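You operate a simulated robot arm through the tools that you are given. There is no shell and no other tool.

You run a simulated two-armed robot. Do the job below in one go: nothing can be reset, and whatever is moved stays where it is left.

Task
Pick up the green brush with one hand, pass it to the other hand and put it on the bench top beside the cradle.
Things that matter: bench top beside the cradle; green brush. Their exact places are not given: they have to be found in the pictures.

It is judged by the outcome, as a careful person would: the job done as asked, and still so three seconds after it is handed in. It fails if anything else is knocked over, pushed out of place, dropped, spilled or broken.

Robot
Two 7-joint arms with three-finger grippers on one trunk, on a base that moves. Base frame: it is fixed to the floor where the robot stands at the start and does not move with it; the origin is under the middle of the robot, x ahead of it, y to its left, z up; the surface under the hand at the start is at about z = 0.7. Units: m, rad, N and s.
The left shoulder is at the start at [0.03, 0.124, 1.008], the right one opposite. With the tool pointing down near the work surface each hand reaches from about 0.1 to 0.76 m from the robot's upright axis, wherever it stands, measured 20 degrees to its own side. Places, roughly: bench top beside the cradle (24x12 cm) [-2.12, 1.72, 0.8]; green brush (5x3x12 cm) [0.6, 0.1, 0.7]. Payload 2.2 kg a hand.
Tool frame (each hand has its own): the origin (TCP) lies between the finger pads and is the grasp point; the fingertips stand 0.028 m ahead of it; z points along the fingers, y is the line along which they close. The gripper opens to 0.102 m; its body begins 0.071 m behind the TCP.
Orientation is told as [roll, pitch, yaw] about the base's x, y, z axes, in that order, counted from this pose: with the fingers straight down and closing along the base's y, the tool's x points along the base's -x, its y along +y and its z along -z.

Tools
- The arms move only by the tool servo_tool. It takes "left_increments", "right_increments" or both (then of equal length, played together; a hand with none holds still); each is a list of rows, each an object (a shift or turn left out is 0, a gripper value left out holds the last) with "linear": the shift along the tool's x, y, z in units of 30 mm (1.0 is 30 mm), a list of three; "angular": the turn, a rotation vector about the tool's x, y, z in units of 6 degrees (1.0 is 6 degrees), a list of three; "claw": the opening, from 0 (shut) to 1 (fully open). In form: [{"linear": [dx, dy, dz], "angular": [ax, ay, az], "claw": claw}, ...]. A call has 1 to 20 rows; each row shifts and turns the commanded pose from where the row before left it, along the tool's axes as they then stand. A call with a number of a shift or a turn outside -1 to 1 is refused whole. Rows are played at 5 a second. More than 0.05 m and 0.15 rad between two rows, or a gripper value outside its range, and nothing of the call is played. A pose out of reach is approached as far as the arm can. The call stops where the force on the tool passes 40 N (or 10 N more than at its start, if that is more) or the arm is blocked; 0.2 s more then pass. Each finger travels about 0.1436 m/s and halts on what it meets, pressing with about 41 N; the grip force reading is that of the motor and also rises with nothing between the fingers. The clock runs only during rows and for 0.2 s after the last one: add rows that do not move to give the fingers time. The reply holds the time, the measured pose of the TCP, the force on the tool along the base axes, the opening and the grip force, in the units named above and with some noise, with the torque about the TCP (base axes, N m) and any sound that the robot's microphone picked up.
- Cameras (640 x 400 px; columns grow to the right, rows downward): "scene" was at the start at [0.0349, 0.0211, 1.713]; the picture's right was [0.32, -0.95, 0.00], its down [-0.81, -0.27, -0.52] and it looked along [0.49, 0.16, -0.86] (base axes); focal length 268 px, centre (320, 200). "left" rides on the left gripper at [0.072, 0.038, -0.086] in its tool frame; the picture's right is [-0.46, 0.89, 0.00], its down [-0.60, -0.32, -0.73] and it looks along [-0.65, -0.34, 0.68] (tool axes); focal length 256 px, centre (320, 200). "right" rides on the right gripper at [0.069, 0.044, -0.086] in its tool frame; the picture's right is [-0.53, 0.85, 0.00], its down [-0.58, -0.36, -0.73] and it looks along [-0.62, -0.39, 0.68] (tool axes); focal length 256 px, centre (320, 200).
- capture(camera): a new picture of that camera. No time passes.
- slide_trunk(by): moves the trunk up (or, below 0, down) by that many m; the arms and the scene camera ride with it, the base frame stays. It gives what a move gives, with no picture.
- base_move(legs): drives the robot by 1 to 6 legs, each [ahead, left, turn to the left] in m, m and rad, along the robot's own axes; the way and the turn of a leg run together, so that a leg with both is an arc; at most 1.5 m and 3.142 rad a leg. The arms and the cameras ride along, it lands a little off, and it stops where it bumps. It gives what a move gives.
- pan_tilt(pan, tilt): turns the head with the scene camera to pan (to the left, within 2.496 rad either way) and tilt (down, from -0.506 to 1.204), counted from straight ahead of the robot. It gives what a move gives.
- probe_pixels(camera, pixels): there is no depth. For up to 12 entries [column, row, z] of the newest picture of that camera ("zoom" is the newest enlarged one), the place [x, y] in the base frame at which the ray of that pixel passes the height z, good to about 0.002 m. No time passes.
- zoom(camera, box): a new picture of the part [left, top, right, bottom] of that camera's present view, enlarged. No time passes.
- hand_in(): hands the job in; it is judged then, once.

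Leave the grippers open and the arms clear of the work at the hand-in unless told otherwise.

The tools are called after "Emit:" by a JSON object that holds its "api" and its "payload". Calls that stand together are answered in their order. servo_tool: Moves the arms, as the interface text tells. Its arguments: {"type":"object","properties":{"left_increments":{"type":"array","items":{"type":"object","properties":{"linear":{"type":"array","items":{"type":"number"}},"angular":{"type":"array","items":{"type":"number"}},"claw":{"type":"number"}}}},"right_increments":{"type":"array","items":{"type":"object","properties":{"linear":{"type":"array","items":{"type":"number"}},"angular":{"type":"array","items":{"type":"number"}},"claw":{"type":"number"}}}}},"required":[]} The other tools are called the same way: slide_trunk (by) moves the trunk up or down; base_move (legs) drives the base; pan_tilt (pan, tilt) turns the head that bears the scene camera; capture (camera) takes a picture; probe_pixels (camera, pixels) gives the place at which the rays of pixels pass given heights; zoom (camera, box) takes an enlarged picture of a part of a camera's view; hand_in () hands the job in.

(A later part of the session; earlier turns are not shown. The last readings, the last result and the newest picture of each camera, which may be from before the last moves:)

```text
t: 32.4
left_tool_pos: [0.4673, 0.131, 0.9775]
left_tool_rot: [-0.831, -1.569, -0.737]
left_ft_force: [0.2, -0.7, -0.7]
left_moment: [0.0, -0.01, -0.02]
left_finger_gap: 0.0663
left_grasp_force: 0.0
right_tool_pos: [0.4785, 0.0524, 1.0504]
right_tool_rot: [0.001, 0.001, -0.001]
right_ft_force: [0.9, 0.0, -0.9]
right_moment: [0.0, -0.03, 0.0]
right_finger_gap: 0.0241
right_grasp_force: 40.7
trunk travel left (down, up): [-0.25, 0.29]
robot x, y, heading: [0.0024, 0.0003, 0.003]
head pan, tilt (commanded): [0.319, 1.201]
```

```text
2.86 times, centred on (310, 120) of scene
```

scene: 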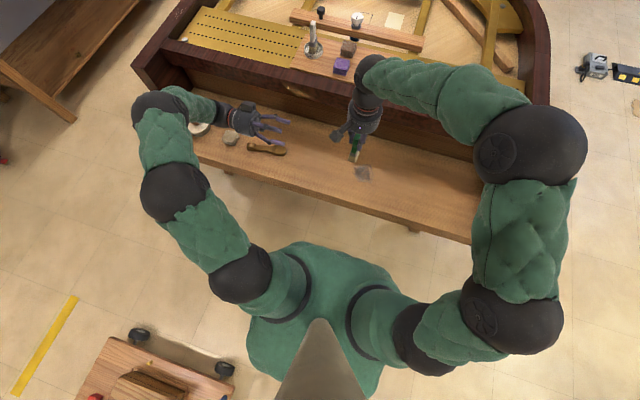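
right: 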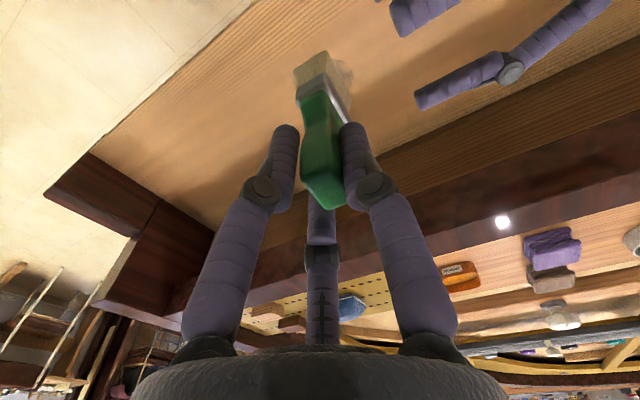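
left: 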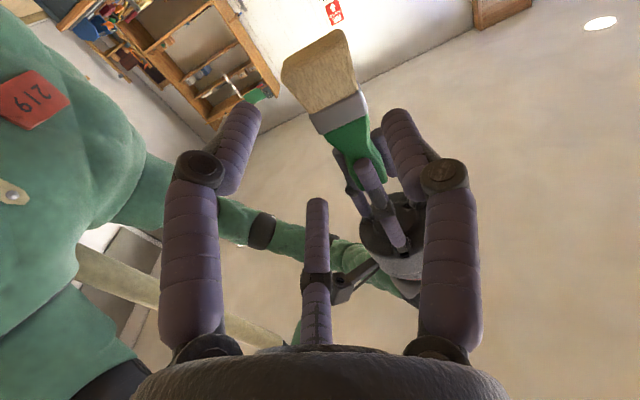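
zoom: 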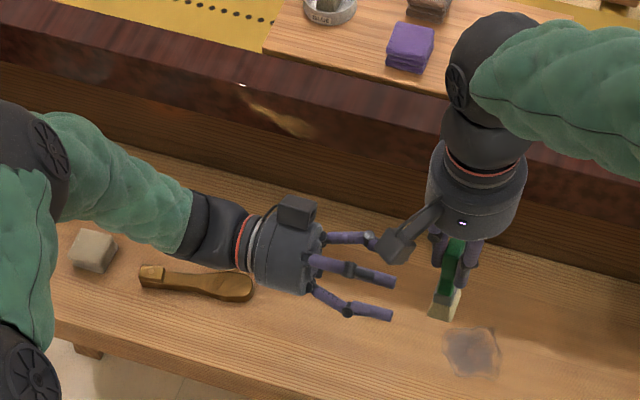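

Left camera shows the bristles at (325,75) cleanly between the open fingers (left finger 245, thumb 395), roughly centred. I nudge 3 mm in +x and advance the last 59 mm to put the fingers around the ferrule and bristles.

Emit:
{"api": "servo_tool", "payload": {"left_increments": [{"linear": [0, 0.1, 0.5]}, {"linear": [0, 0, 0.5]}, {"linear": [0, 0, 0.5]}, {"linear": [0, 0, 0.467]}, {"linear": [0, 0, 0]}]}}

Emit:
{"api": "capture", "payload": {"camera": "left"}}

Emit:
{"api": "capture", "payload": {"camera": "right"}}

Emit:
{"api": "zoom", "payload": {"camera": "scene", "box": [260, 70, 420, 170]}}

```text
t: 33.6
left_tool_pos: [0.4697, 0.0724, 0.9778]
left_tool_rot: [-1.077, -1.569, -0.49]
left_ft_force: [0.4, -0.7, -0.2]
left_moment: [-0.03, -0.02, 0.04]
left_finger_gap: 0.0663
left_grasp_force: 0.0
right_tool_pos: [0.4781, 0.052, 1.0499]
right_tool_rot: [0.001, 0.0, 0.001]
right_ft_force: [-0.4, 0.4, -0.7]
right_moment: [0.0, 0.0, 0.03]
right_finger_gap: 0.0241
right_grasp_force: 40.7
trunk travel left (down, up): [-0.25, 0.29]
robot x, y, heading: [-0.0023, -0.0009, 0.002]
head pan, tilt (commanded): [0.319, 1.201]
```

```text
taken
```

left: 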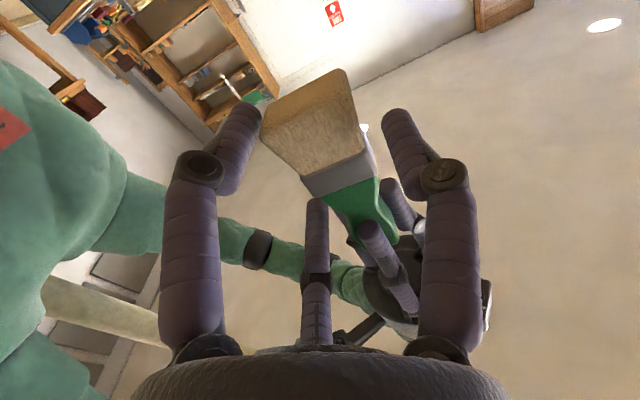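

```text
taken
```

right: 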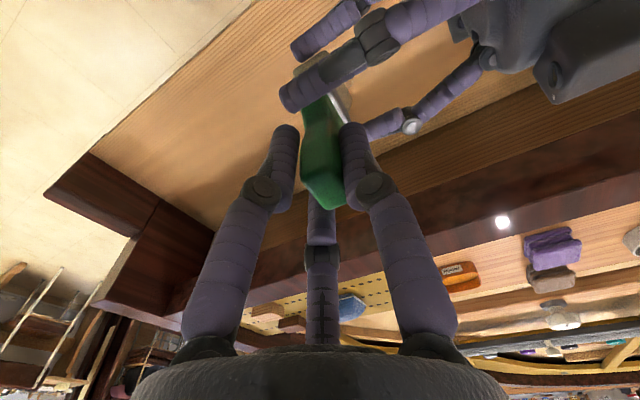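

```text
4.00 times, centred on (340, 120) of scene
```

zoom: 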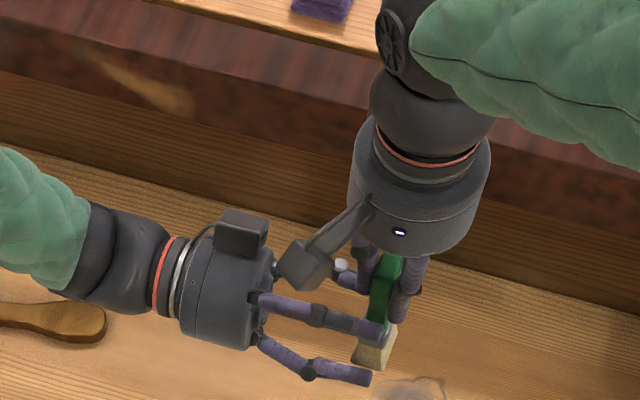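

The brush is now inside the left hand's fingers and there is no contact force. I close the left hand gradually on the ferrule/bristle part while the right keeps holding.

Emit:
{"api": "servo_tool", "payload": {"left_increments": [{"claw": 0.55}, {"claw": 0.45}, {"claw": 0.38}, {"claw": 0.3}, {"claw": 0.2}, {"claw": 0.1}, {"claw": 0.0}, {"claw": 0.0}, {"claw": 0.0}]}}

Emit:
{"api": "capture", "payload": {"camera": "left"}}

Emit:
{"api": "capture", "payload": {"camera": "right"}}

Emit:
{"api": "zoom", "payload": {"camera": "scene", "box": [260, 70, 420, 170]}}

```text
t: 35.6
left_tool_pos: [0.4698, 0.0726, 0.9756]
left_tool_rot: [-1.046, -1.567, -0.526]
left_ft_force: [-9.4, 4.6, -25.6]
left_moment: [0.36, 1.16, -0.37]
left_finger_gap: 0.0536
left_grasp_force: 40.7
right_tool_pos: [0.4782, 0.0525, 1.0517]
right_tool_rot: [0.001, -0.003, 0.001]
right_ft_force: [9.1, -4.8, 24.6]
right_moment: [-0.23, -1.58, 0.23]
right_finger_gap: 0.0243
right_grasp_force: 41.3
trunk travel left (down, up): [-0.25, 0.29]
robot x, y, heading: [-0.0001, 0.001, 0.002]
head pan, tilt (commanded): [0.319, 1.201]
```

```text
taken
```

left: 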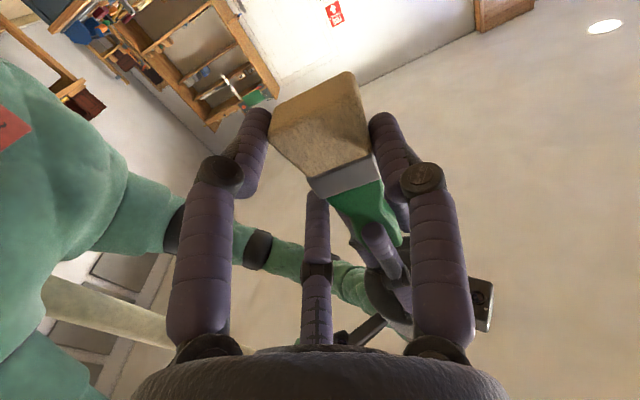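

```text
taken
```

right: 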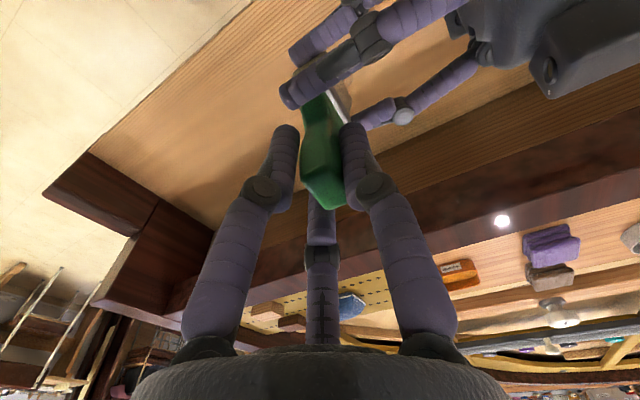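

```text
4.00 times, centred on (340, 120) of scene
```

zoom: 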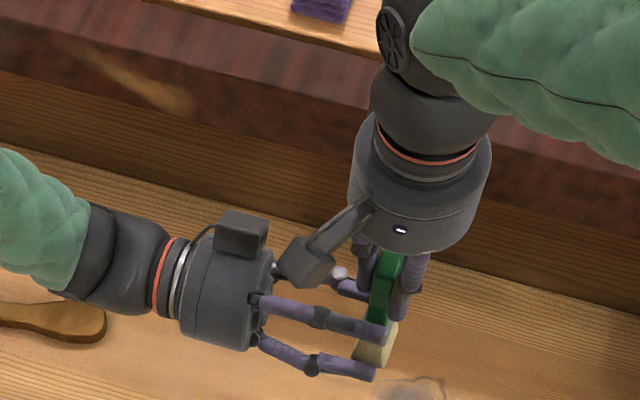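

The left hand closed to 0.0536 m, but the force reading shows 25 N vertical: its lower finger caught the bottom corner of the bristles. I reopen to 0.65 and raise the left hand 9 mm, so the lower finger meets the side of the bristles and the thumb meets the ferrule.

Emit:
{"api": "servo_tool", "payload": {"left_increments": [{"claw": 0.55}, {"claw": 0.65}, {"claw": 0.65}, {"claw": 0.65}, {"linear": [-0.15, 0, 0]}, {"linear": [-0.15, 0, 0]}, {"linear": [0, 0, 0]}, {"linear": [0, 0, 0]}]}}

Emit:
{"api": "capture", "payload": {"camera": "left"}}

Emit:
{"api": "capture", "payload": {"camera": "right"}}

```text
t: 37.4
left_tool_pos: [0.4711, 0.0726, 0.985]
left_tool_rot: [-0.747, -1.569, -0.821]
left_ft_force: [-4.4, 1.6, -0.3]
left_moment: [0.05, 0.14, -0.09]
left_finger_gap: 0.0683
left_grasp_force: 1.9
right_tool_pos: [0.4785, 0.0508, 1.0487]
right_tool_rot: [0.0, 0.001, 0.002]
right_ft_force: [4.3, -1.6, -0.9]
right_moment: [-0.12, -0.39, 0.05]
right_finger_gap: 0.0239
right_grasp_force: 40.5
trunk travel left (down, up): [-0.25, 0.29]
robot x, y, heading: [-0.0001, 0.0005, 0.001]
head pan, tilt (commanded): [0.319, 1.201]
```

```text
taken
```

left: 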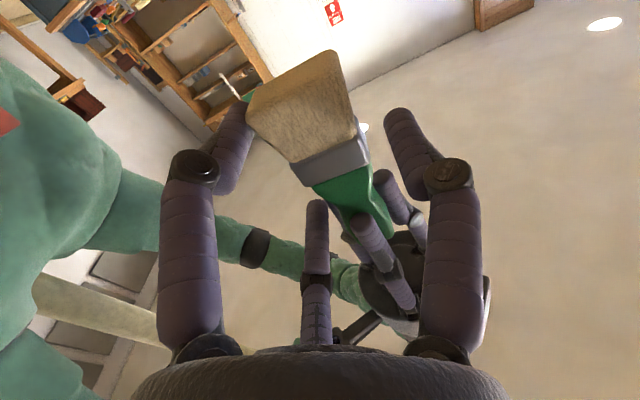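

```text
taken
```

right: 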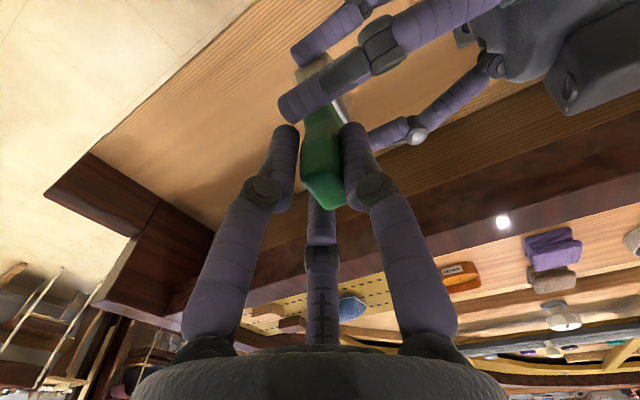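

A small side force (4 N) remains: the left hand's upper finger is brushing the tip of one of the right hand's fingers. I lower the left hand by 4 mm to free it and look again.

Emit:
{"api": "servo_tool", "payload": {"left_increments": [{"linear": [0.133, 0, 0]}, {"linear": [0, 0, 0]}, {"linear": [0, 0, 0]}]}}

Emit:
{"api": "zoom", "payload": {"camera": "left", "box": [200, 40, 480, 260]}}

Emit:
{"api": "zoom", "payload": {"camera": "right", "box": [220, 0, 480, 220]}}

```text
t: 38.2
left_tool_pos: [0.4715, 0.0725, 0.9807]
left_tool_rot: [-0.708, -1.57, -0.862]
left_ft_force: [-2.4, -2.0, -1.0]
left_moment: [-0.01, 0.06, -0.08]
left_finger_gap: 0.0671
left_grasp_force: 0.5
right_tool_pos: [0.4765, 0.0512, 1.0483]
right_tool_rot: [0.002, 0.002, -0.001]
right_ft_force: [1.7, -0.1, -0.9]
right_moment: [0.04, -0.16, 0.0]
right_finger_gap: 0.0239
right_grasp_force: 41.0
trunk travel left (down, up): [-0.25, 0.29]
robot x, y, heading: [-0.0015, -0.0008, -0.001]
head pan, tilt (commanded): [0.319, 1.201]
```

```text
1.82 times, centred on (340, 150) of left
```

zoom: 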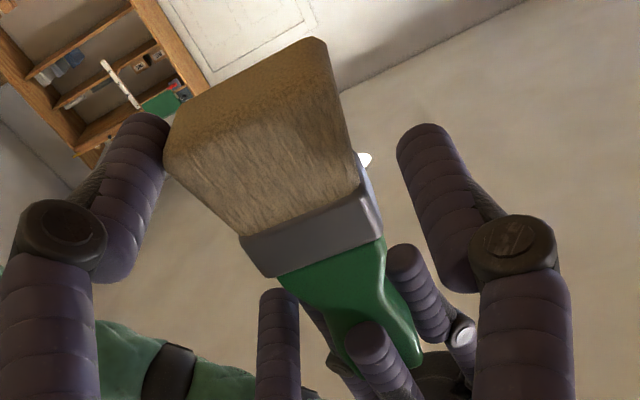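

```text
1.82 times, centred on (350, 110) of right
```

zoom: 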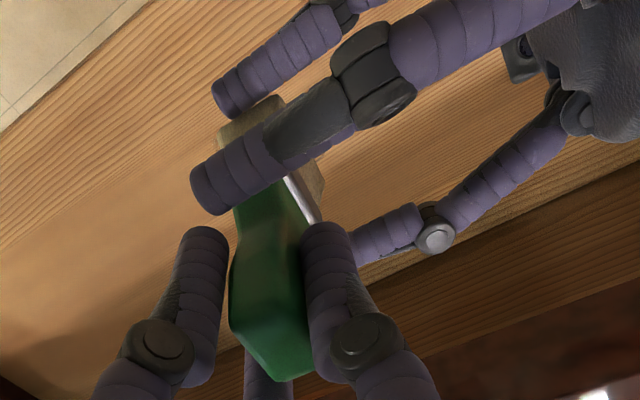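

Emit:
{"api": "zoom", "payload": {"camera": "scene", "box": [310, 120, 380, 164]}}

```text
9.09 times, centred on (345, 142) of scene
```

zoom: 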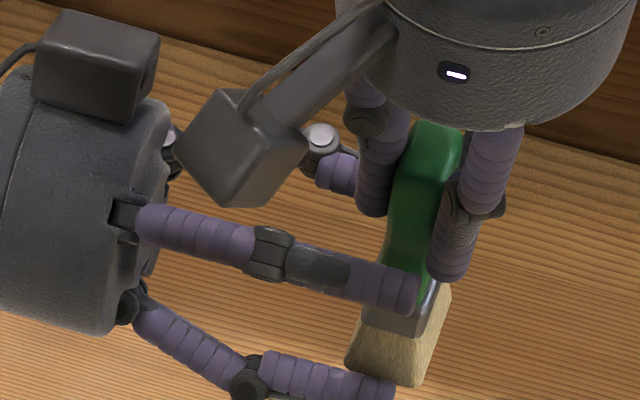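

This close view shows the upper finger (tip at (405,290)) at the neck and the lower finger (tip at (385,390)) right at the bristles' bottom near edge (345–420, 370–385). I probe those to compare their x positions.

Emit:
{"api": "probe_pixels", "payload": {"camera": "zoom", "pixels": [[345, 368, 0.944], [415, 386, 0.944], [452, 295, 0.944], [362, 322, 0.974], [425, 335, 0.974], [390, 380, 0.95], [405, 290, 1.018], [418, 125, 1.058], [460, 130, 1.058], [448, 280, 1.02], [375, 212, 1.02]]}}

```text
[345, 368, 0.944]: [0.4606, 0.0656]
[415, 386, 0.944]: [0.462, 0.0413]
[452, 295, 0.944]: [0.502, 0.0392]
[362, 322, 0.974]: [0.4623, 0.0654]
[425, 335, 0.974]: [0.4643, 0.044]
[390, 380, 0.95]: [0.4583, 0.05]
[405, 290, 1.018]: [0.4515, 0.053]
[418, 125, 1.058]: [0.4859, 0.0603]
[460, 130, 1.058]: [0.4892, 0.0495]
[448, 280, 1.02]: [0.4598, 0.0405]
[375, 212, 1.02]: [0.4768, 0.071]
```

The upper finger tip just overlaps the tip of a right-hand finger. I shift the left hand 3 mm towards -x, narrow it to 0.56, raise it 3 mm, and check for contact before closing.

Emit:
{"api": "servo_tool", "payload": {"left_increments": [{"linear": [0, -0.1, 0]}, {"claw": 0.6}, {"claw": 0.56}, {"linear": [-0.1, 0, 0]}, {"linear": [0, 0, 0]}, {"linear": [0, 0, 0]}]}}

Emit:
{"api": "zoom", "payload": {"camera": "scene", "box": [310, 120, 380, 164]}}

Emit:
{"api": "zoom", "payload": {"camera": "left", "box": [200, 40, 480, 260]}}

```text
t: 39.6
left_tool_pos: [0.4666, 0.0724, 0.9854]
left_tool_rot: [-0.979, -1.571, -0.593]
left_ft_force: [0.7, 0.3, -0.5]
left_moment: [-0.01, -0.02, 0.01]
left_finger_gap: 0.0571
left_grasp_force: 0.0
right_tool_pos: [0.4772, 0.0517, 1.0496]
right_tool_rot: [-0.001, 0.001, -0.001]
right_ft_force: [-0.1, 0.3, -0.9]
right_moment: [-0.01, -0.04, 0.0]
right_finger_gap: 0.0244
right_grasp_force: 40.7
trunk travel left (down, up): [-0.25, 0.29]
robot x, y, heading: [0.0013, -0.0012, 0.002]
head pan, tilt (commanded): [0.319, 1.201]
```

```text
9.09 times, centred on (345, 142) of scene
```

zoom: 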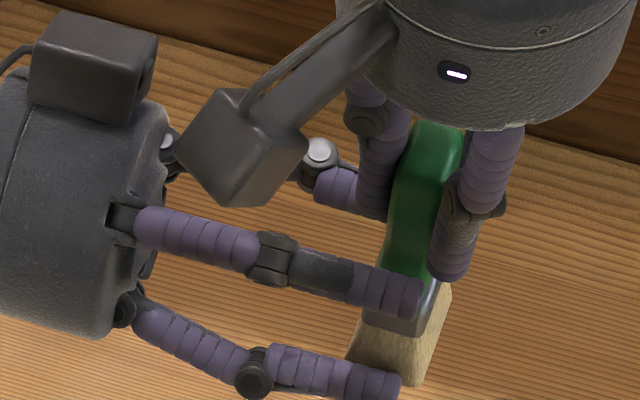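

```text
1.82 times, centred on (340, 150) of left
```

zoom: 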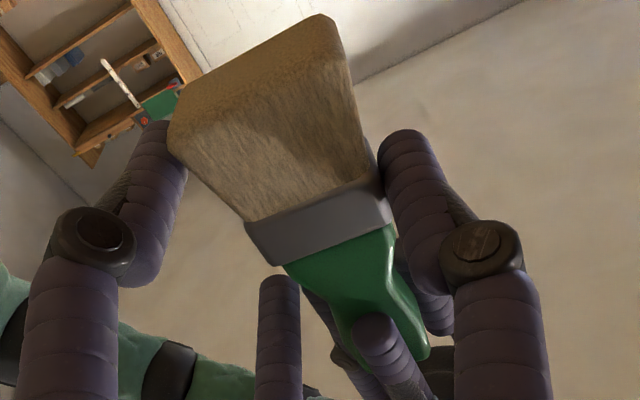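

No contact forces now. The lower finger is beside the bristles and the thumb beside the ferrule. I close the left hand.

Emit:
{"api": "servo_tool", "payload": {"left_increments": [{"claw": 0.5}, {"claw": 0.45}, {"claw": 0.4}, {"claw": 0.3}, {"claw": 0.2}, {"claw": 0.0}, {"claw": 0.0}, {"claw": 0.0}]}}

Emit:
{"api": "zoom", "payload": {"camera": "scene", "box": [310, 120, 380, 164]}}

Emit:
{"api": "zoom", "payload": {"camera": "left", "box": [200, 40, 480, 260]}}

```text
t: 41.4
left_tool_pos: [0.4683, 0.0732, 0.9842]
left_tool_rot: [-0.48, -1.57, -1.09]
left_ft_force: [19.2, 3.2, -8.4]
left_moment: [-0.01, 1.37, 0.06]
left_finger_gap: 0.0527
left_grasp_force: 41.0
right_tool_pos: [0.4764, 0.0509, 1.0489]
right_tool_rot: [0.0, 0.002, 0.001]
right_ft_force: [-18.0, -4.0, 8.8]
right_moment: [-0.03, -0.1, 0.32]
right_finger_gap: 0.0242
right_grasp_force: 41.1
trunk travel left (down, up): [-0.25, 0.29]
robot x, y, heading: [0.0011, 0.0011, -0.001]
head pan, tilt (commanded): [0.319, 1.201]
```

```text
9.09 times, centred on (345, 142) of scene
```

zoom: 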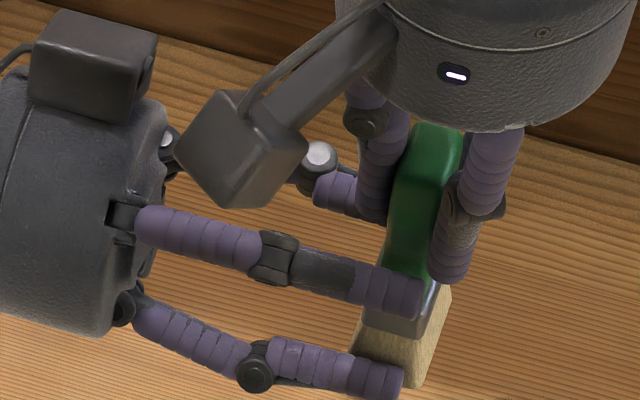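

```text
1.82 times, centred on (340, 150) of left
```

zoom: 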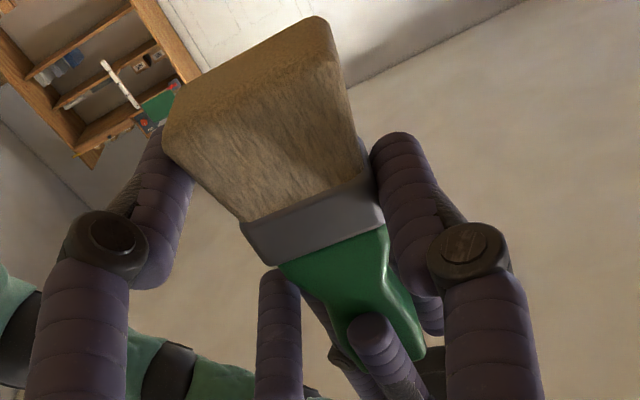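

The left thumb presses the ferrule with an unbalanced 19 N toward -x. I shift the left hand +3 mm in x so the load balances between its fingers, keeping the grip closed.

Emit:
{"api": "servo_tool", "payload": {"left_increments": [{"linear": [0, 0.05, 0]}, {"linear": [0, 0.05, 0]}, {"linear": [0, 0, 0]}, {"linear": [0, 0, 0]}]}}

Emit:
{"api": "zoom", "payload": {"camera": "left", "box": [200, 40, 480, 260]}}

```text
t: 42.4
left_tool_pos: [0.4717, 0.0712, 0.9847]
left_tool_rot: [-1.694, -1.569, 0.122]
left_ft_force: [-3.0, 15.1, 1.6]
left_moment: [-0.41, 1.03, -0.13]
left_finger_gap: 0.0524
left_grasp_force: 41.3
right_tool_pos: [0.4789, 0.0512, 1.0496]
right_tool_rot: [0.0, -0.001, 0.002]
right_ft_force: [2.0, -14.8, -2.5]
right_moment: [-0.58, -1.23, 0.22]
right_finger_gap: 0.0245
right_grasp_force: 40.6
trunk travel left (down, up): [-0.25, 0.29]
robot x, y, heading: [0.0015, -0.0008, -0.003]
head pan, tilt (commanded): [0.319, 1.201]
```

```text
1.82 times, centred on (340, 150) of left
```

zoom: 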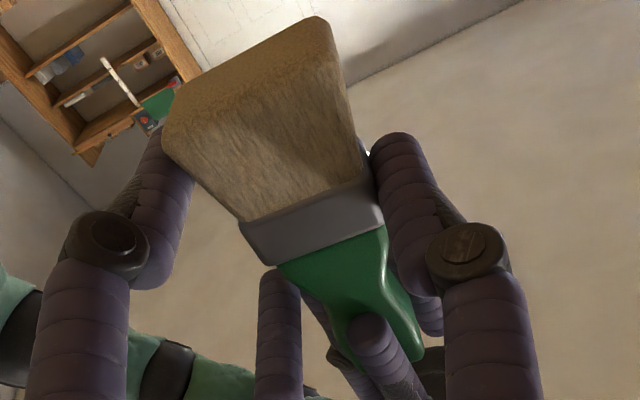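

The x load is balanced, but there is 15 N along y, since only the fingertips hold it. For a sounder grip I reopen slightly, go 6 mm deeper and 2 mm lower, then check before closing again.

Emit:
{"api": "servo_tool", "payload": {"left_increments": [{"claw": 0.54}, {"claw": 0.57}, {"claw": 0.57}, {"linear": [0.07, 0, 0]}, {"linear": [0, 0, 0.1]}, {"linear": [0, 0, 0.1]}, {"linear": [0, 0, 0]}, {"linear": [0, 0, 0]}]}}

Emit:
{"api": "zoom", "payload": {"camera": "scene", "box": [310, 120, 380, 164]}}

Emit:
{"api": "zoom", "payload": {"camera": "left", "box": [200, 40, 480, 260]}}

```text
t: 44.2
left_tool_pos: [0.4721, 0.0659, 0.9819]
left_tool_rot: [-0.799, -1.567, -0.773]
left_ft_force: [-6.8, 1.7, -2.5]
left_moment: [0.15, 0.22, -0.16]
left_finger_gap: 0.0621
left_grasp_force: 2.7
right_tool_pos: [0.4771, 0.0531, 1.0503]
right_tool_rot: [0.002, 0.0, 0.0]
right_ft_force: [6.5, -0.5, 1.8]
right_moment: [-0.23, -0.67, 0.07]
right_finger_gap: 0.0241
right_grasp_force: 40.9
trunk travel left (down, up): [-0.25, 0.29]
robot x, y, heading: [0.0007, -0.0011, 0.002]
head pan, tilt (commanded): [0.319, 1.201]
```

```text
9.09 times, centred on (345, 142) of scene
```

zoom: 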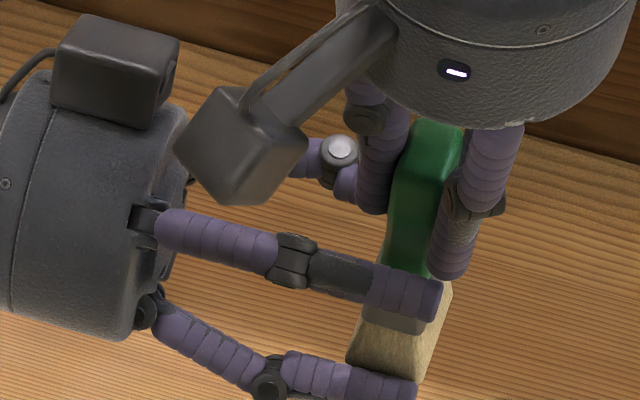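

```text
1.82 times, centred on (340, 150) of left
```

zoom: 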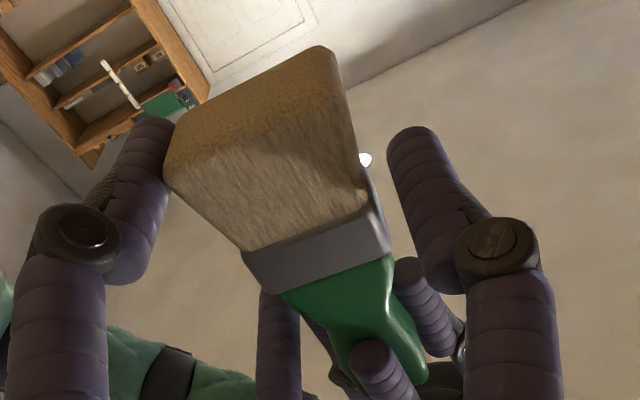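

The near finger still leans on the bristles at this opening. I shift the left hand 2.5 mm toward -x and close fully.

Emit:
{"api": "servo_tool", "payload": {"left_increments": [{"linear": [0, -0.083, 0]}, {"linear": [0, 0, 0], "claw": 0.5}, {"claw": 0.45}, {"claw": 0.35}, {"claw": 0.2}, {"claw": 0.0}, {"claw": 0.0}, {"claw": 0.0}]}}

Emit:
{"api": "zoom", "payload": {"camera": "scene", "box": [310, 120, 380, 164]}}

Emit:
{"api": "zoom", "payload": {"camera": "left", "box": [200, 40, 480, 260]}}

```text
t: 46.0
left_tool_pos: [0.4695, 0.0661, 0.9822]
left_tool_rot: [-0.692, -1.569, -0.873]
left_ft_force: [5.6, 0.7, -4.9]
left_moment: [0.02, 1.29, -0.36]
left_finger_gap: 0.0531
left_grasp_force: 40.8
right_tool_pos: [0.4769, 0.0521, 1.0491]
right_tool_rot: [-0.001, 0.002, 0.002]
right_ft_force: [-5.4, -2.7, 4.1]
right_moment: [-0.06, -0.92, 0.44]
right_finger_gap: 0.0242
right_grasp_force: 40.8
trunk travel left (down, up): [-0.25, 0.29]
robot x, y, heading: [-0.0008, 0.0037, -0.001]
head pan, tilt (commanded): [0.319, 1.201]
```

```text
9.09 times, centred on (345, 142) of scene
```

zoom: 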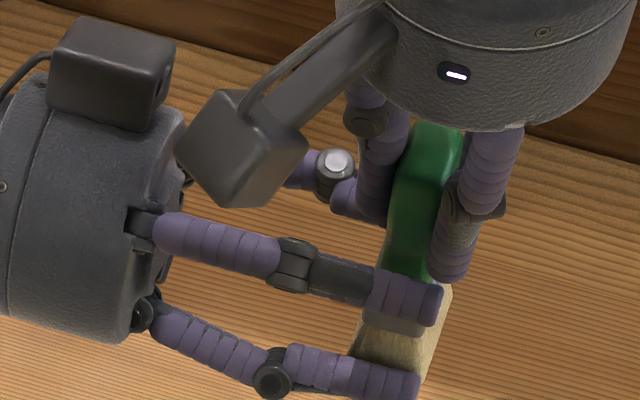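

```text
1.82 times, centred on (340, 150) of left
```

zoom: 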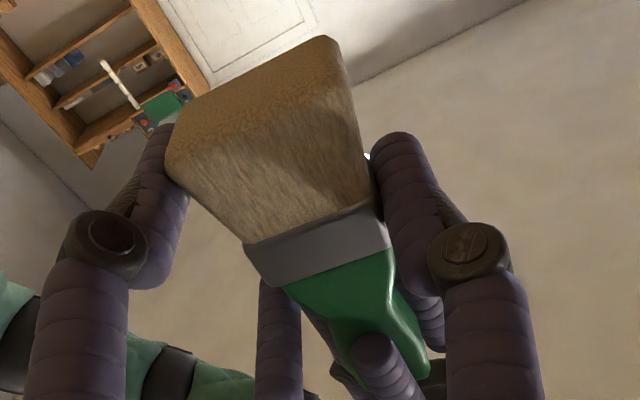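

Forces are now small, but the upper finger isn't touching the tapered shoulder, so the brush would twist on release. I reopen to 0.62, lower the left hand 6 mm, roll it -10° about its own axis so all three fingers fit the brush's taper, and check.

Emit:
{"api": "servo_tool", "payload": {"left_increments": [{"claw": 0.57}, {"claw": 0.62}, {"claw": 0.62}, {"linear": [0.1, 0.0, 0]}, {"linear": [0.1, 0.065, 0], "angular": [0, 0, -0.55]}, {"linear": [0, 0.065, 0], "angular": [0, 0, -0.55]}, {"angular": [0, 0, -0.567]}, {"linear": [0, 0, 0]}, {"linear": [0, 0, 0]}]}}

Emit:
{"api": "zoom", "payload": {"camera": "scene", "box": [310, 120, 380, 164]}}

Emit:
{"api": "zoom", "payload": {"camera": "left", "box": [200, 40, 480, 260]}}

```text
t: 48.0
left_tool_pos: [0.4715, 0.0662, 0.9748]
left_tool_rot: [-1.566, -1.393, -0.005]
left_ft_force: [-6.6, -0.5, -1.3]
left_moment: [0.01, -0.26, -0.13]
left_finger_gap: 0.0646
left_grasp_force: 1.0
right_tool_pos: [0.479, 0.0514, 1.0501]
right_tool_rot: [0.002, -0.001, -0.001]
right_ft_force: [7.6, -1.3, 0.0]
right_moment: [-0.05, -0.26, 0.06]
right_finger_gap: 0.0242
right_grasp_force: 41.0
trunk travel left (down, up): [-0.25, 0.29]
robot x, y, heading: [0.0025, -0.0011, 0.003]
head pan, tilt (commanded): [0.319, 1.201]
```

```text
9.09 times, centred on (345, 142) of scene
```

zoom: 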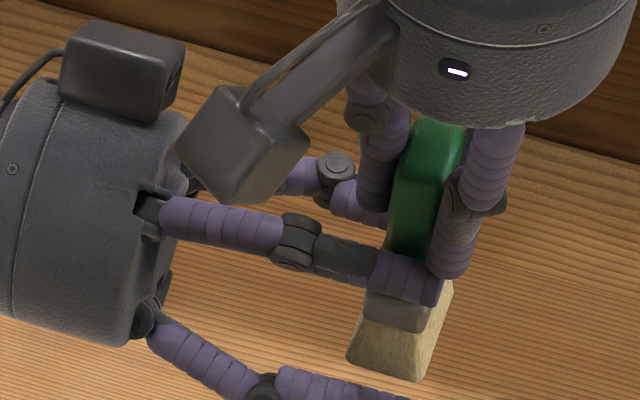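

```text
1.82 times, centred on (340, 150) of left
```

zoom: 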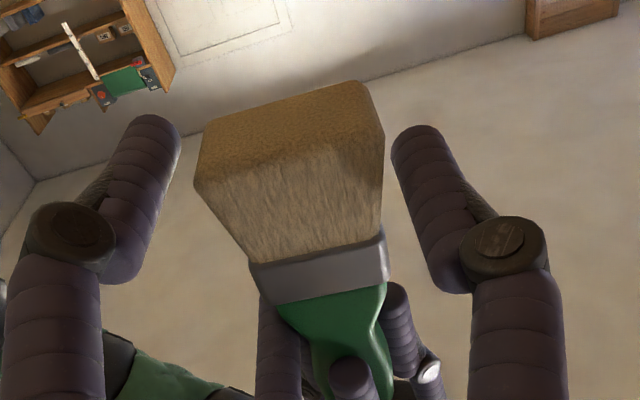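

The upper finger tip still grazes the right hand's finger tip. I lower the left hand another 3.5 mm and recheck.

Emit:
{"api": "servo_tool", "payload": {"left_increments": [{"linear": [0.117, -0.03, 0]}, {"linear": [0, 0, 0], "claw": 0.6}, {"linear": [0, 0, 0]}]}}

Emit:
{"api": "zoom", "payload": {"camera": "scene", "box": [310, 120, 380, 164]}}

```text
t: 48.8
left_tool_pos: [0.4704, 0.0675, 0.9724]
left_tool_rot: [-1.567, -1.395, -0.004]
left_ft_force: [-6.5, -0.1, 5.7]
left_moment: [-0.06, -0.21, -0.18]
left_finger_gap: 0.0664
left_grasp_force: 3.9
right_tool_pos: [0.4774, 0.0514, 1.0504]
right_tool_rot: [0.0, 0.001, 0.001]
right_ft_force: [7.2, 0.7, -6.8]
right_moment: [0.03, -0.34, 0.05]
right_finger_gap: 0.0241
right_grasp_force: 41.3
trunk travel left (down, up): [-0.25, 0.29]
robot x, y, heading: [0.0019, -0.0002, -0.0]
head pan, tilt (commanded): [0.319, 1.201]
```

```text
9.09 times, centred on (345, 142) of scene
```

zoom: 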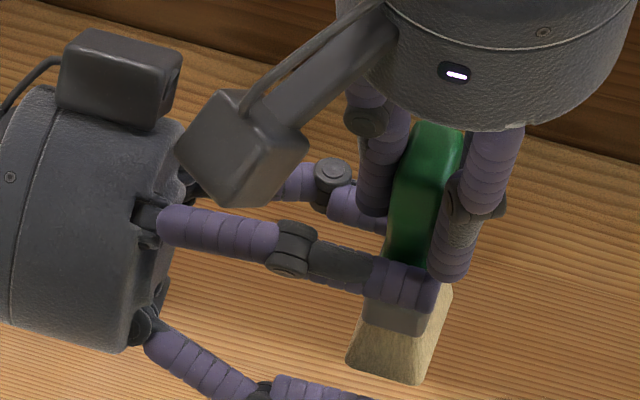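

The force now pushes the left hand up and toward -x: its upper finger rests on the brush's shoulder. I look from both wrist cameras to see the contact.

Emit:
{"api": "zoom", "payload": {"camera": "right", "box": [220, 40, 420, 165]}}

Emit:
{"api": "zoom", "payload": {"camera": "left", "box": [200, 60, 440, 260]}}

```text
3.20 times, centred on (320, 102) of right
```

zoom: 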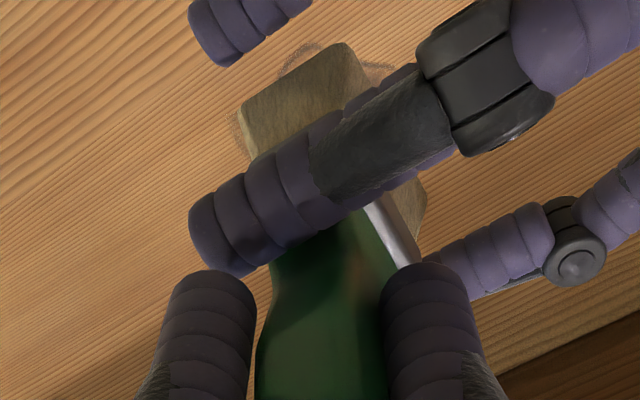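

```text
2.00 times, centred on (320, 160) of left
```

zoom: 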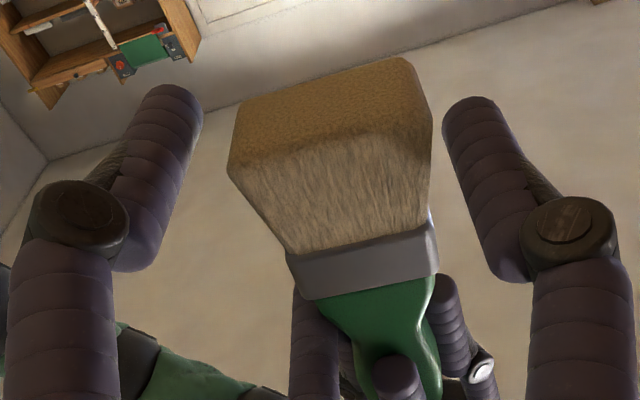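

The upper finger is rubbing sideways on the right hand's finger tip. I back off 4 mm toward -x and lower 5 mm more, which brings that finger below the right hand's finger tips.

Emit:
{"api": "servo_tool", "payload": {"left_increments": [{"linear": [0, -0.13, 0]}, {"linear": [0.17, 0, 0]}, {"linear": [0, 0, 0], "claw": 0.6}, {"linear": [0, 0, 0]}]}}

Emit:
{"api": "zoom", "payload": {"camera": "right", "box": [220, 40, 420, 165]}}

Emit:
{"api": "zoom", "payload": {"camera": "left", "box": [200, 60, 440, 260]}}

```text
t: 49.8
left_tool_pos: [0.4676, 0.0668, 0.9692]
left_tool_rot: [-1.563, -1.396, -0.007]
left_ft_force: [3.7, 0.3, 1.7]
left_moment: [0.01, -0.13, -0.01]
left_finger_gap: 0.0634
left_grasp_force: 1.1
right_tool_pos: [0.4783, 0.0508, 1.0485]
right_tool_rot: [0.0, 0.001, -0.001]
right_ft_force: [-3.3, -0.2, -2.7]
right_moment: [-0.03, 0.33, 0.0]
right_finger_gap: 0.0243
right_grasp_force: 41.1
trunk travel left (down, up): [-0.25, 0.29]
robot x, y, heading: [-0.0002, -0.0004, -0.004]
head pan, tilt (commanded): [0.319, 1.201]
```

```text
3.20 times, centred on (320, 102) of right
```

zoom: 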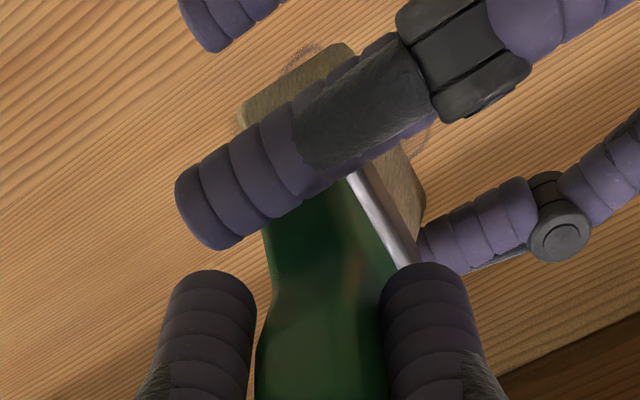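

```text
2.00 times, centred on (320, 160) of left
```

zoom: 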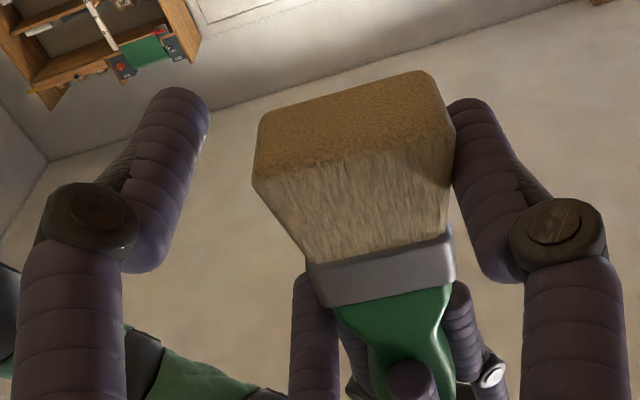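

The upper finger is now clear below the right hand's fingertips, the thumb just touches the bristles, and the lower finger is about 1.5 cm off. I roll back 5°, shift 2 mm in +x to centre, then close.

Emit:
{"api": "servo_tool", "payload": {"left_increments": [{"linear": [0, 0.06, 0], "angular": [0, 0, 0.42]}, {"linear": [0, 0, 0], "angular": [0, 0, 0.42]}, {"linear": [0, 0, 0]}, {"claw": 0.55}, {"claw": 0.5}, {"claw": 0.4}, {"claw": 0.2}, {"claw": 0.0}, {"claw": 0.0}, {"claw": 0.0}]}}

Emit:
{"api": "zoom", "payload": {"camera": "right", "box": [220, 40, 420, 165]}}

Emit:
{"api": "zoom", "payload": {"camera": "left", "box": [200, 60, 440, 260]}}

```text
t: 52.0
left_tool_pos: [0.4681, 0.0661, 0.9683]
left_tool_rot: [-1.562, -1.485, -0.007]
left_ft_force: [7.0, 0.6, 9.9]
left_moment: [-0.09, -1.2, -0.03]
left_finger_gap: 0.0539
left_grasp_force: 41.0
right_tool_pos: [0.4771, 0.0516, 1.0488]
right_tool_rot: [-0.001, 0.003, 0.001]
right_ft_force: [-7.5, 0.0, -9.7]
right_moment: [-0.07, 1.74, 0.14]
right_finger_gap: 0.0241
right_grasp_force: 40.4
trunk travel left (down, up): [-0.25, 0.29]
robot x, y, heading: [0.0027, 0.0034, 0.004]
head pan, tilt (commanded): [0.319, 1.201]
```

```text
3.20 times, centred on (320, 102) of right
```

zoom: 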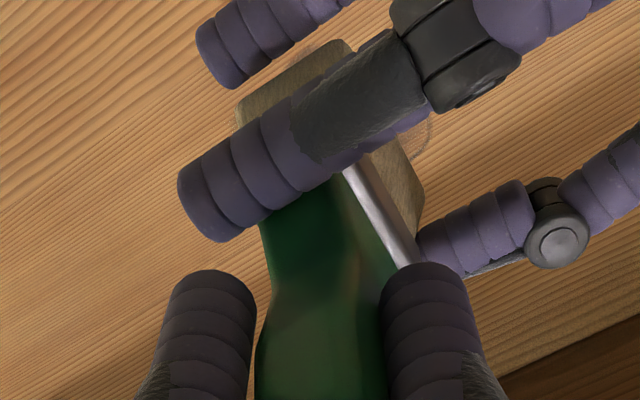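

```text
2.00 times, centred on (320, 160) of left
```

zoom: 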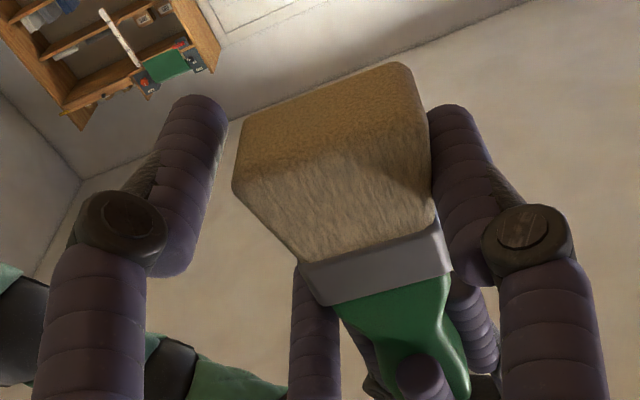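

Now it is the lower finger that doesn't touch, and the moment has flipped sign. The right setting is in between: I reopen to 0.6, raise 4.5 mm, roll 2° back, and close again.

Emit:
{"api": "servo_tool", "payload": {"left_increments": [{"claw": 0.56}, {"claw": 0.6}, {"claw": 0.6}, {"linear": [-0.15, 0.0, 0], "angular": [0, 0, 0.33]}, {"linear": [0, 0, 0]}, {"claw": 0.55}, {"claw": 0.5}, {"claw": 0.4}, {"claw": 0.2}, {"claw": 0.0}, {"claw": 0.0}, {"claw": 0.0}]}}

Emit:
{"api": "zoom", "payload": {"camera": "right", "box": [220, 40, 420, 165]}}

Emit:
{"api": "zoom", "payload": {"camera": "left", "box": [200, 60, 440, 260]}}

```text
t: 54.6
left_tool_pos: [0.4688, 0.0667, 0.9727]
left_tool_rot: [-1.534, -1.516, -0.034]
left_ft_force: [10.7, 1.6, -3.4]
left_moment: [0.11, 0.0, -0.1]
left_finger_gap: 0.0513
left_grasp_force: 40.9
right_tool_pos: [0.4763, 0.0513, 1.0494]
right_tool_rot: [-0.001, 0.003, -0.001]
right_ft_force: [-9.7, -1.3, 3.0]
right_moment: [-0.1, 0.84, 0.32]
right_finger_gap: 0.024
right_grasp_force: 41.0
trunk travel left (down, up): [-0.25, 0.29]
robot x, y, heading: [-0.0023, -0.0026, 0.0]
head pan, tilt (commanded): [0.319, 1.201]
```

```text
3.20 times, centred on (320, 102) of right
```

zoom: 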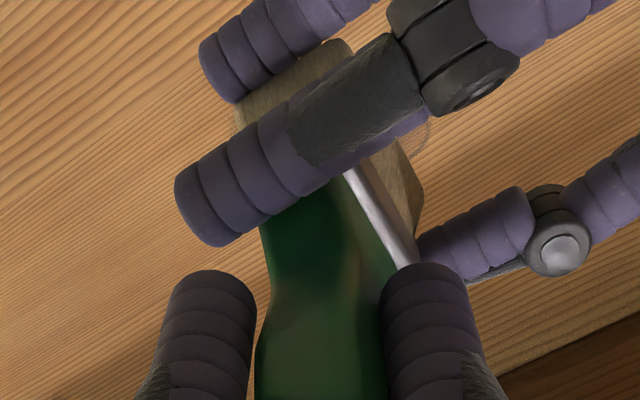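

```text
2.00 times, centred on (320, 160) of left
```

zoom: 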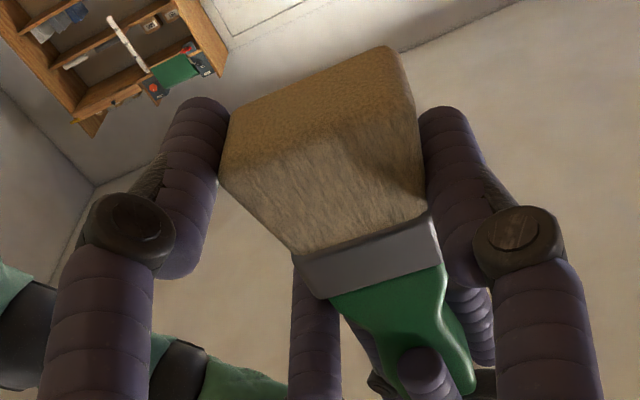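

All three left fingers now hold it: gap 0.0513 m, moment about zero. I relieve the last 10 N by moving the left hand 1.5 mm in +x.

Emit:
{"api": "servo_tool", "payload": {"left_increments": [{"linear": [0, 0.05, 0]}, {"linear": [0, 0, 0]}, {"linear": [0, 0, 0]}]}}

```text
t: 55.4
left_tool_pos: [0.4692, 0.0661, 0.9718]
left_tool_rot: [-1.555, -1.517, -0.012]
left_ft_force: [3.8, 5.4, 0.8]
left_moment: [-0.08, -0.21, -0.16]
left_finger_gap: 0.0514
left_grasp_force: 41.0
right_tool_pos: [0.4781, 0.0516, 1.0499]
right_tool_rot: [-0.001, -0.001, 0.0]
right_ft_force: [-3.8, -5.6, -1.2]
right_moment: [-0.37, 0.53, 0.27]
right_finger_gap: 0.0243
right_grasp_force: 41.3
trunk travel left (down, up): [-0.25, 0.29]
robot x, y, heading: [-0.0, 0.0037, 0.002]
head pan, tilt (commanded): [0.319, 1.201]
```

Loads are small and balanced. I open the right hand in steps, then check that the left hand keeps the brush steady.

Emit:
{"api": "servo_tool", "payload": {"right_increments": [{"claw": 0.28}, {"claw": 0.32}, {"claw": 0.38}, {"claw": 0.45}, {"claw": 0.45}, {"claw": 0.45}]}}

Emit:
{"api": "zoom", "payload": {"camera": "right", "box": [180, 20, 460, 240]}}

Emit:
{"api": "zoom", "payload": {"camera": "left", "box": [200, 60, 440, 260]}}

```text
t: 56.8
left_tool_pos: [0.4706, 0.0664, 0.9726]
left_tool_rot: [-1.547, -1.517, -0.026]
left_ft_force: [-0.4, -0.2, -0.5]
left_moment: [-0.06, 0.04, 0.0]
left_finger_gap: 0.0516
left_grasp_force: 41.0
right_tool_pos: [0.4776, 0.0515, 1.0494]
right_tool_rot: [0.0, 0.001, -0.001]
right_ft_force: [0.2, -0.4, 0.8]
right_moment: [0.0, -0.01, -0.01]
right_finger_gap: 0.046
right_grasp_force: 0.1
trunk travel left (down, up): [-0.25, 0.29]
robot x, y, heading: [0.0014, 0.0022, 0.0]
head pan, tilt (commanded): [0.319, 1.201]
```

```text
1.82 times, centred on (320, 130) of right
```

zoom: 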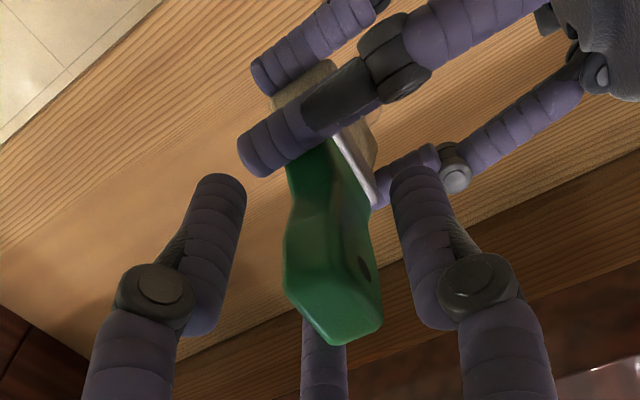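

```text
2.00 times, centred on (320, 160) of left
```

zoom: 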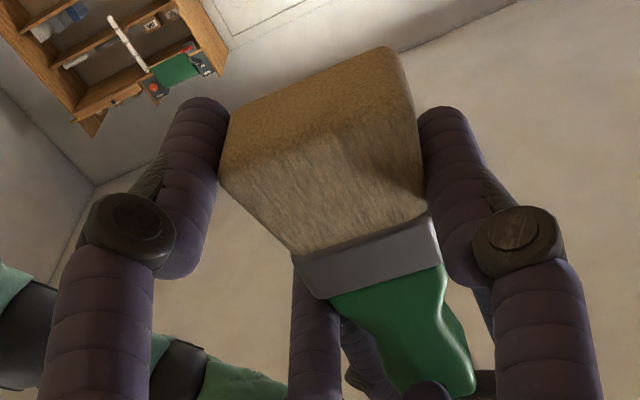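

The left hand holds the brush on its own (grip 41 N, no motion), and the right hand is free. I lift the right hand straight up off the handle, then open and move it right.

Emit:
{"api": "servo_tool", "payload": {"right_increments": [{"linear": [0, 0, -0.5]}, {"linear": [0, 0, -0.8]}, {"linear": [0, 0, -0.9]}, {"linear": [0, 0, -0.9]}, {"linear": [0, 0, -0.9]}, {"linear": [0, -0.9, -0.5]}, {"linear": [0, -0.95, 0]}, {"linear": [0, -0.95, 0]}, {"linear": [0, -0.95, 0]}, {"linear": [0, -0.95, 0]}, {"linear": [0, -0.95, 0]}, {"linear": [0, 0, 0]}]}}

Emit:
{"api": "capture", "payload": {"camera": "scene"}}

Emit:
{"api": "capture", "payload": {"camera": "left"}}

```text
t: 59.4
left_tool_pos: [0.4706, 0.0664, 0.9723]
left_tool_rot: [-1.551, -1.517, -0.019]
left_ft_force: [-0.8, 0.9, -0.4]
left_moment: [0.01, -0.02, -0.02]
left_finger_gap: 0.0514
left_grasp_force: 41.2
right_tool_pos: [0.4781, -0.1164, 1.1857]
right_tool_rot: [0.001, 0.0, 0.0]
right_ft_force: [-0.5, 0.6, -0.1]
right_moment: [-0.05, 0.01, 0.05]
right_finger_gap: 0.0456
right_grasp_force: 0.1
trunk travel left (down, up): [-0.25, 0.29]
robot x, y, heading: [-0.0011, 0.0032, 0.0]
head pan, tilt (commanded): [0.319, 1.201]
```

```text
taken
```

scene: 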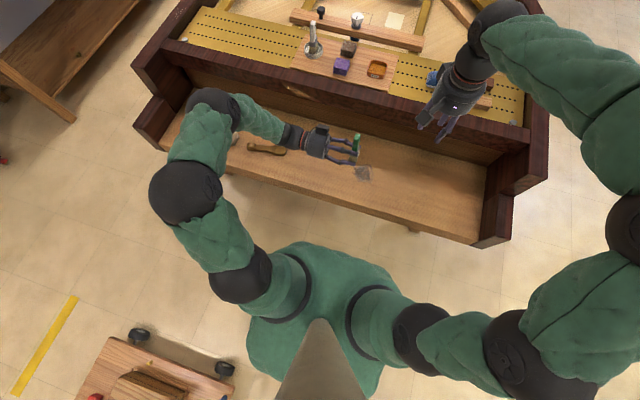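

```text
taken
```

left: 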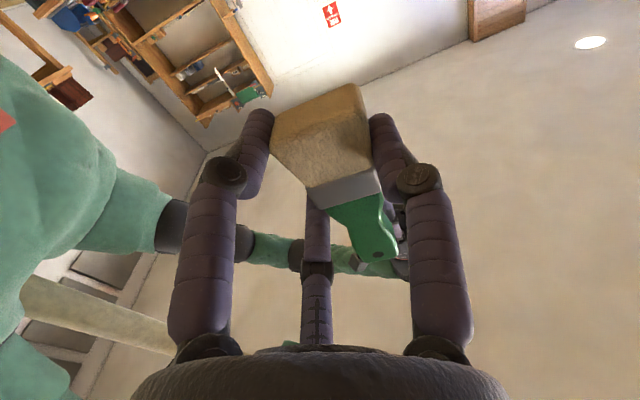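

The hand-over worked: the brush sits firmly in the left hand and the right hand is clear. Next I bring the left hand out left and up, and the right hand to a compact place, before turning the left hand fingers-down.

Emit:
{"api": "servo_tool", "payload": {"left_increments": [{"linear": [-0.37, 0, -0.88]}, {"linear": [-0.37, 0, -0.88]}, {"linear": [-0.37, 0, -0.88]}, {"linear": [-0.37, 0, -0.88]}, {"linear": [-0.37, 0, -0.88]}, {"linear": [-0.37, 0, -0.88]}, {"linear": [-0.37, 0, -0.88]}, {"angular": [0, 0, 0.52]}, {"linear": [0, 0, 0]}], "right_increments": [{"linear": [0.476, -0.786, 0.31]}, {"linear": [0.476, -0.786, 0.31]}, {"linear": [0.476, -0.786, 0.31]}, {"linear": [0.476, -0.786, 0.31]}, {"linear": [0.476, -0.786, 0.31]}, {"linear": [0.476, -0.786, 0.31]}, {"linear": [0.476, -0.786, 0.31]}, {"linear": [0, 0, 0]}, {"linear": [0, 0, 0]}]}}

Emit:
{"api": "capture", "payload": {"camera": "scene"}}

```text
t: 61.4
left_tool_pos: [0.474, 0.2502, 1.0497]
left_tool_rot: [0.775, -1.569, -2.345]
left_ft_force: [-0.6, -0.6, -1.4]
left_moment: [0.03, 0.01, 0.01]
left_finger_gap: 0.0514
left_grasp_force: 40.8
right_tool_pos: [0.3802, -0.283, 1.1192]
right_tool_rot: [0.002, -0.001, -0.001]
right_ft_force: [0.4, 0.5, -0.3]
right_moment: [-0.04, -0.01, -0.01]
right_finger_gap: 0.0458
right_grasp_force: 0.0
trunk travel left (down, up): [-0.25, 0.29]
robot x, y, heading: [0.0006, 0.0026, -0.0]
head pan, tilt (commanded): [0.319, 1.201]
```

```text
taken
```

scene: 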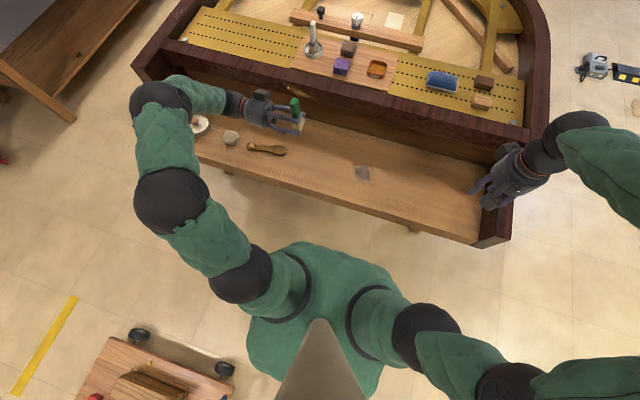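

Next I turn the left hand fingers-down again (the reverse of the 120° turn), with the brush in hand.

Emit:
{"api": "servo_tool", "payload": {"left_increments": [{"angular": [-0.577, 0.577, -0.577]}, {"angular": [-0.577, 0.577, -0.577]}, {"angular": [-0.577, 0.577, -0.577]}, {"angular": [-0.577, 0.577, -0.577]}, {"angular": [-0.577, 0.577, -0.577]}, {"angular": [-0.577, 0.577, -0.577]}, {"angular": [-0.577, 0.577, -0.577]}, {"angular": [-0.577, 0.577, -0.577]}, {"angular": [-0.577, 0.577, -0.577]}, {"angular": [-0.577, 0.577, -0.577]}, {"angular": [-0.577, 0.577, -0.577]}, {"angular": [-0.577, 0.577, -0.577]}, {"angular": [-0.577, 0.577, -0.577]}, {"angular": [-0.577, 0.577, -0.577]}, {"angular": [-0.577, 0.577, -0.577]}, {"angular": [-0.577, 0.577, -0.577]}, {"angular": [-0.577, 0.577, -0.577]}, {"angular": [-0.577, 0.577, -0.577]}, {"angular": [-0.577, 0.577, -0.577]}, {"angular": [-0.577, 0.577, -0.577]}]}}

Emit:
{"api": "capture", "payload": {"camera": "left"}}

Emit:
{"api": "capture", "payload": {"camera": "scene"}}

```text
t: 65.6
left_tool_pos: [0.4741, 0.2513, 1.0492]
left_tool_rot: [0.0, -0.003, 0.001]
left_ft_force: [1.0, 0.1, -0.5]
left_moment: [0.01, 0.02, -0.01]
left_finger_gap: 0.0515
left_grasp_force: 41.1
right_tool_pos: [0.3799, -0.2824, 1.1195]
right_tool_rot: [0.0, 0.003, -0.001]
right_ft_force: [-0.2, 0.0, 0.0]
right_moment: [-0.01, 0.02, -0.03]
right_finger_gap: 0.0458
right_grasp_force: 0.1
trunk travel left (down, up): [-0.25, 0.29]
robot x, y, heading: [-0.0028, 0.0039, -0.002]
head pan, tilt (commanded): [0.319, 1.201]
```

```text
taken
```

left: 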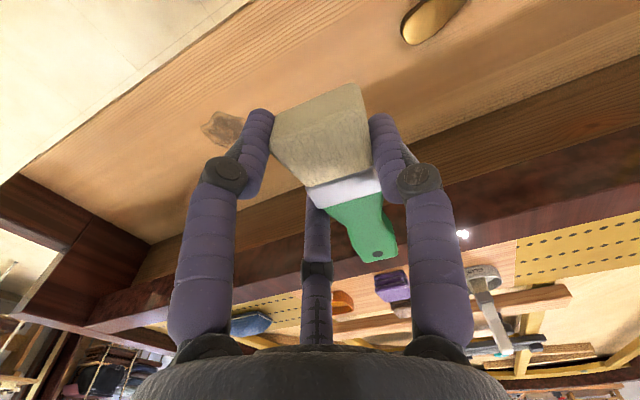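

```text
taken
```

scene: 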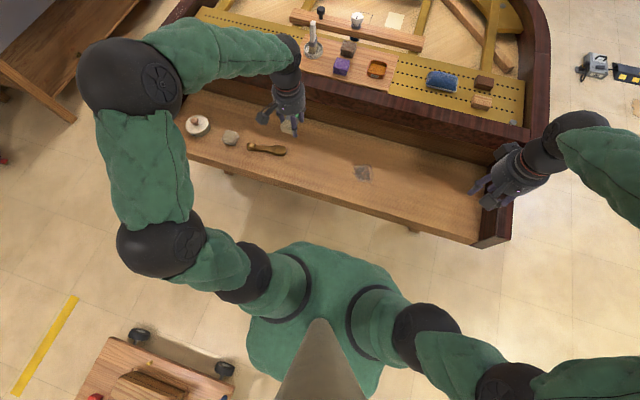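

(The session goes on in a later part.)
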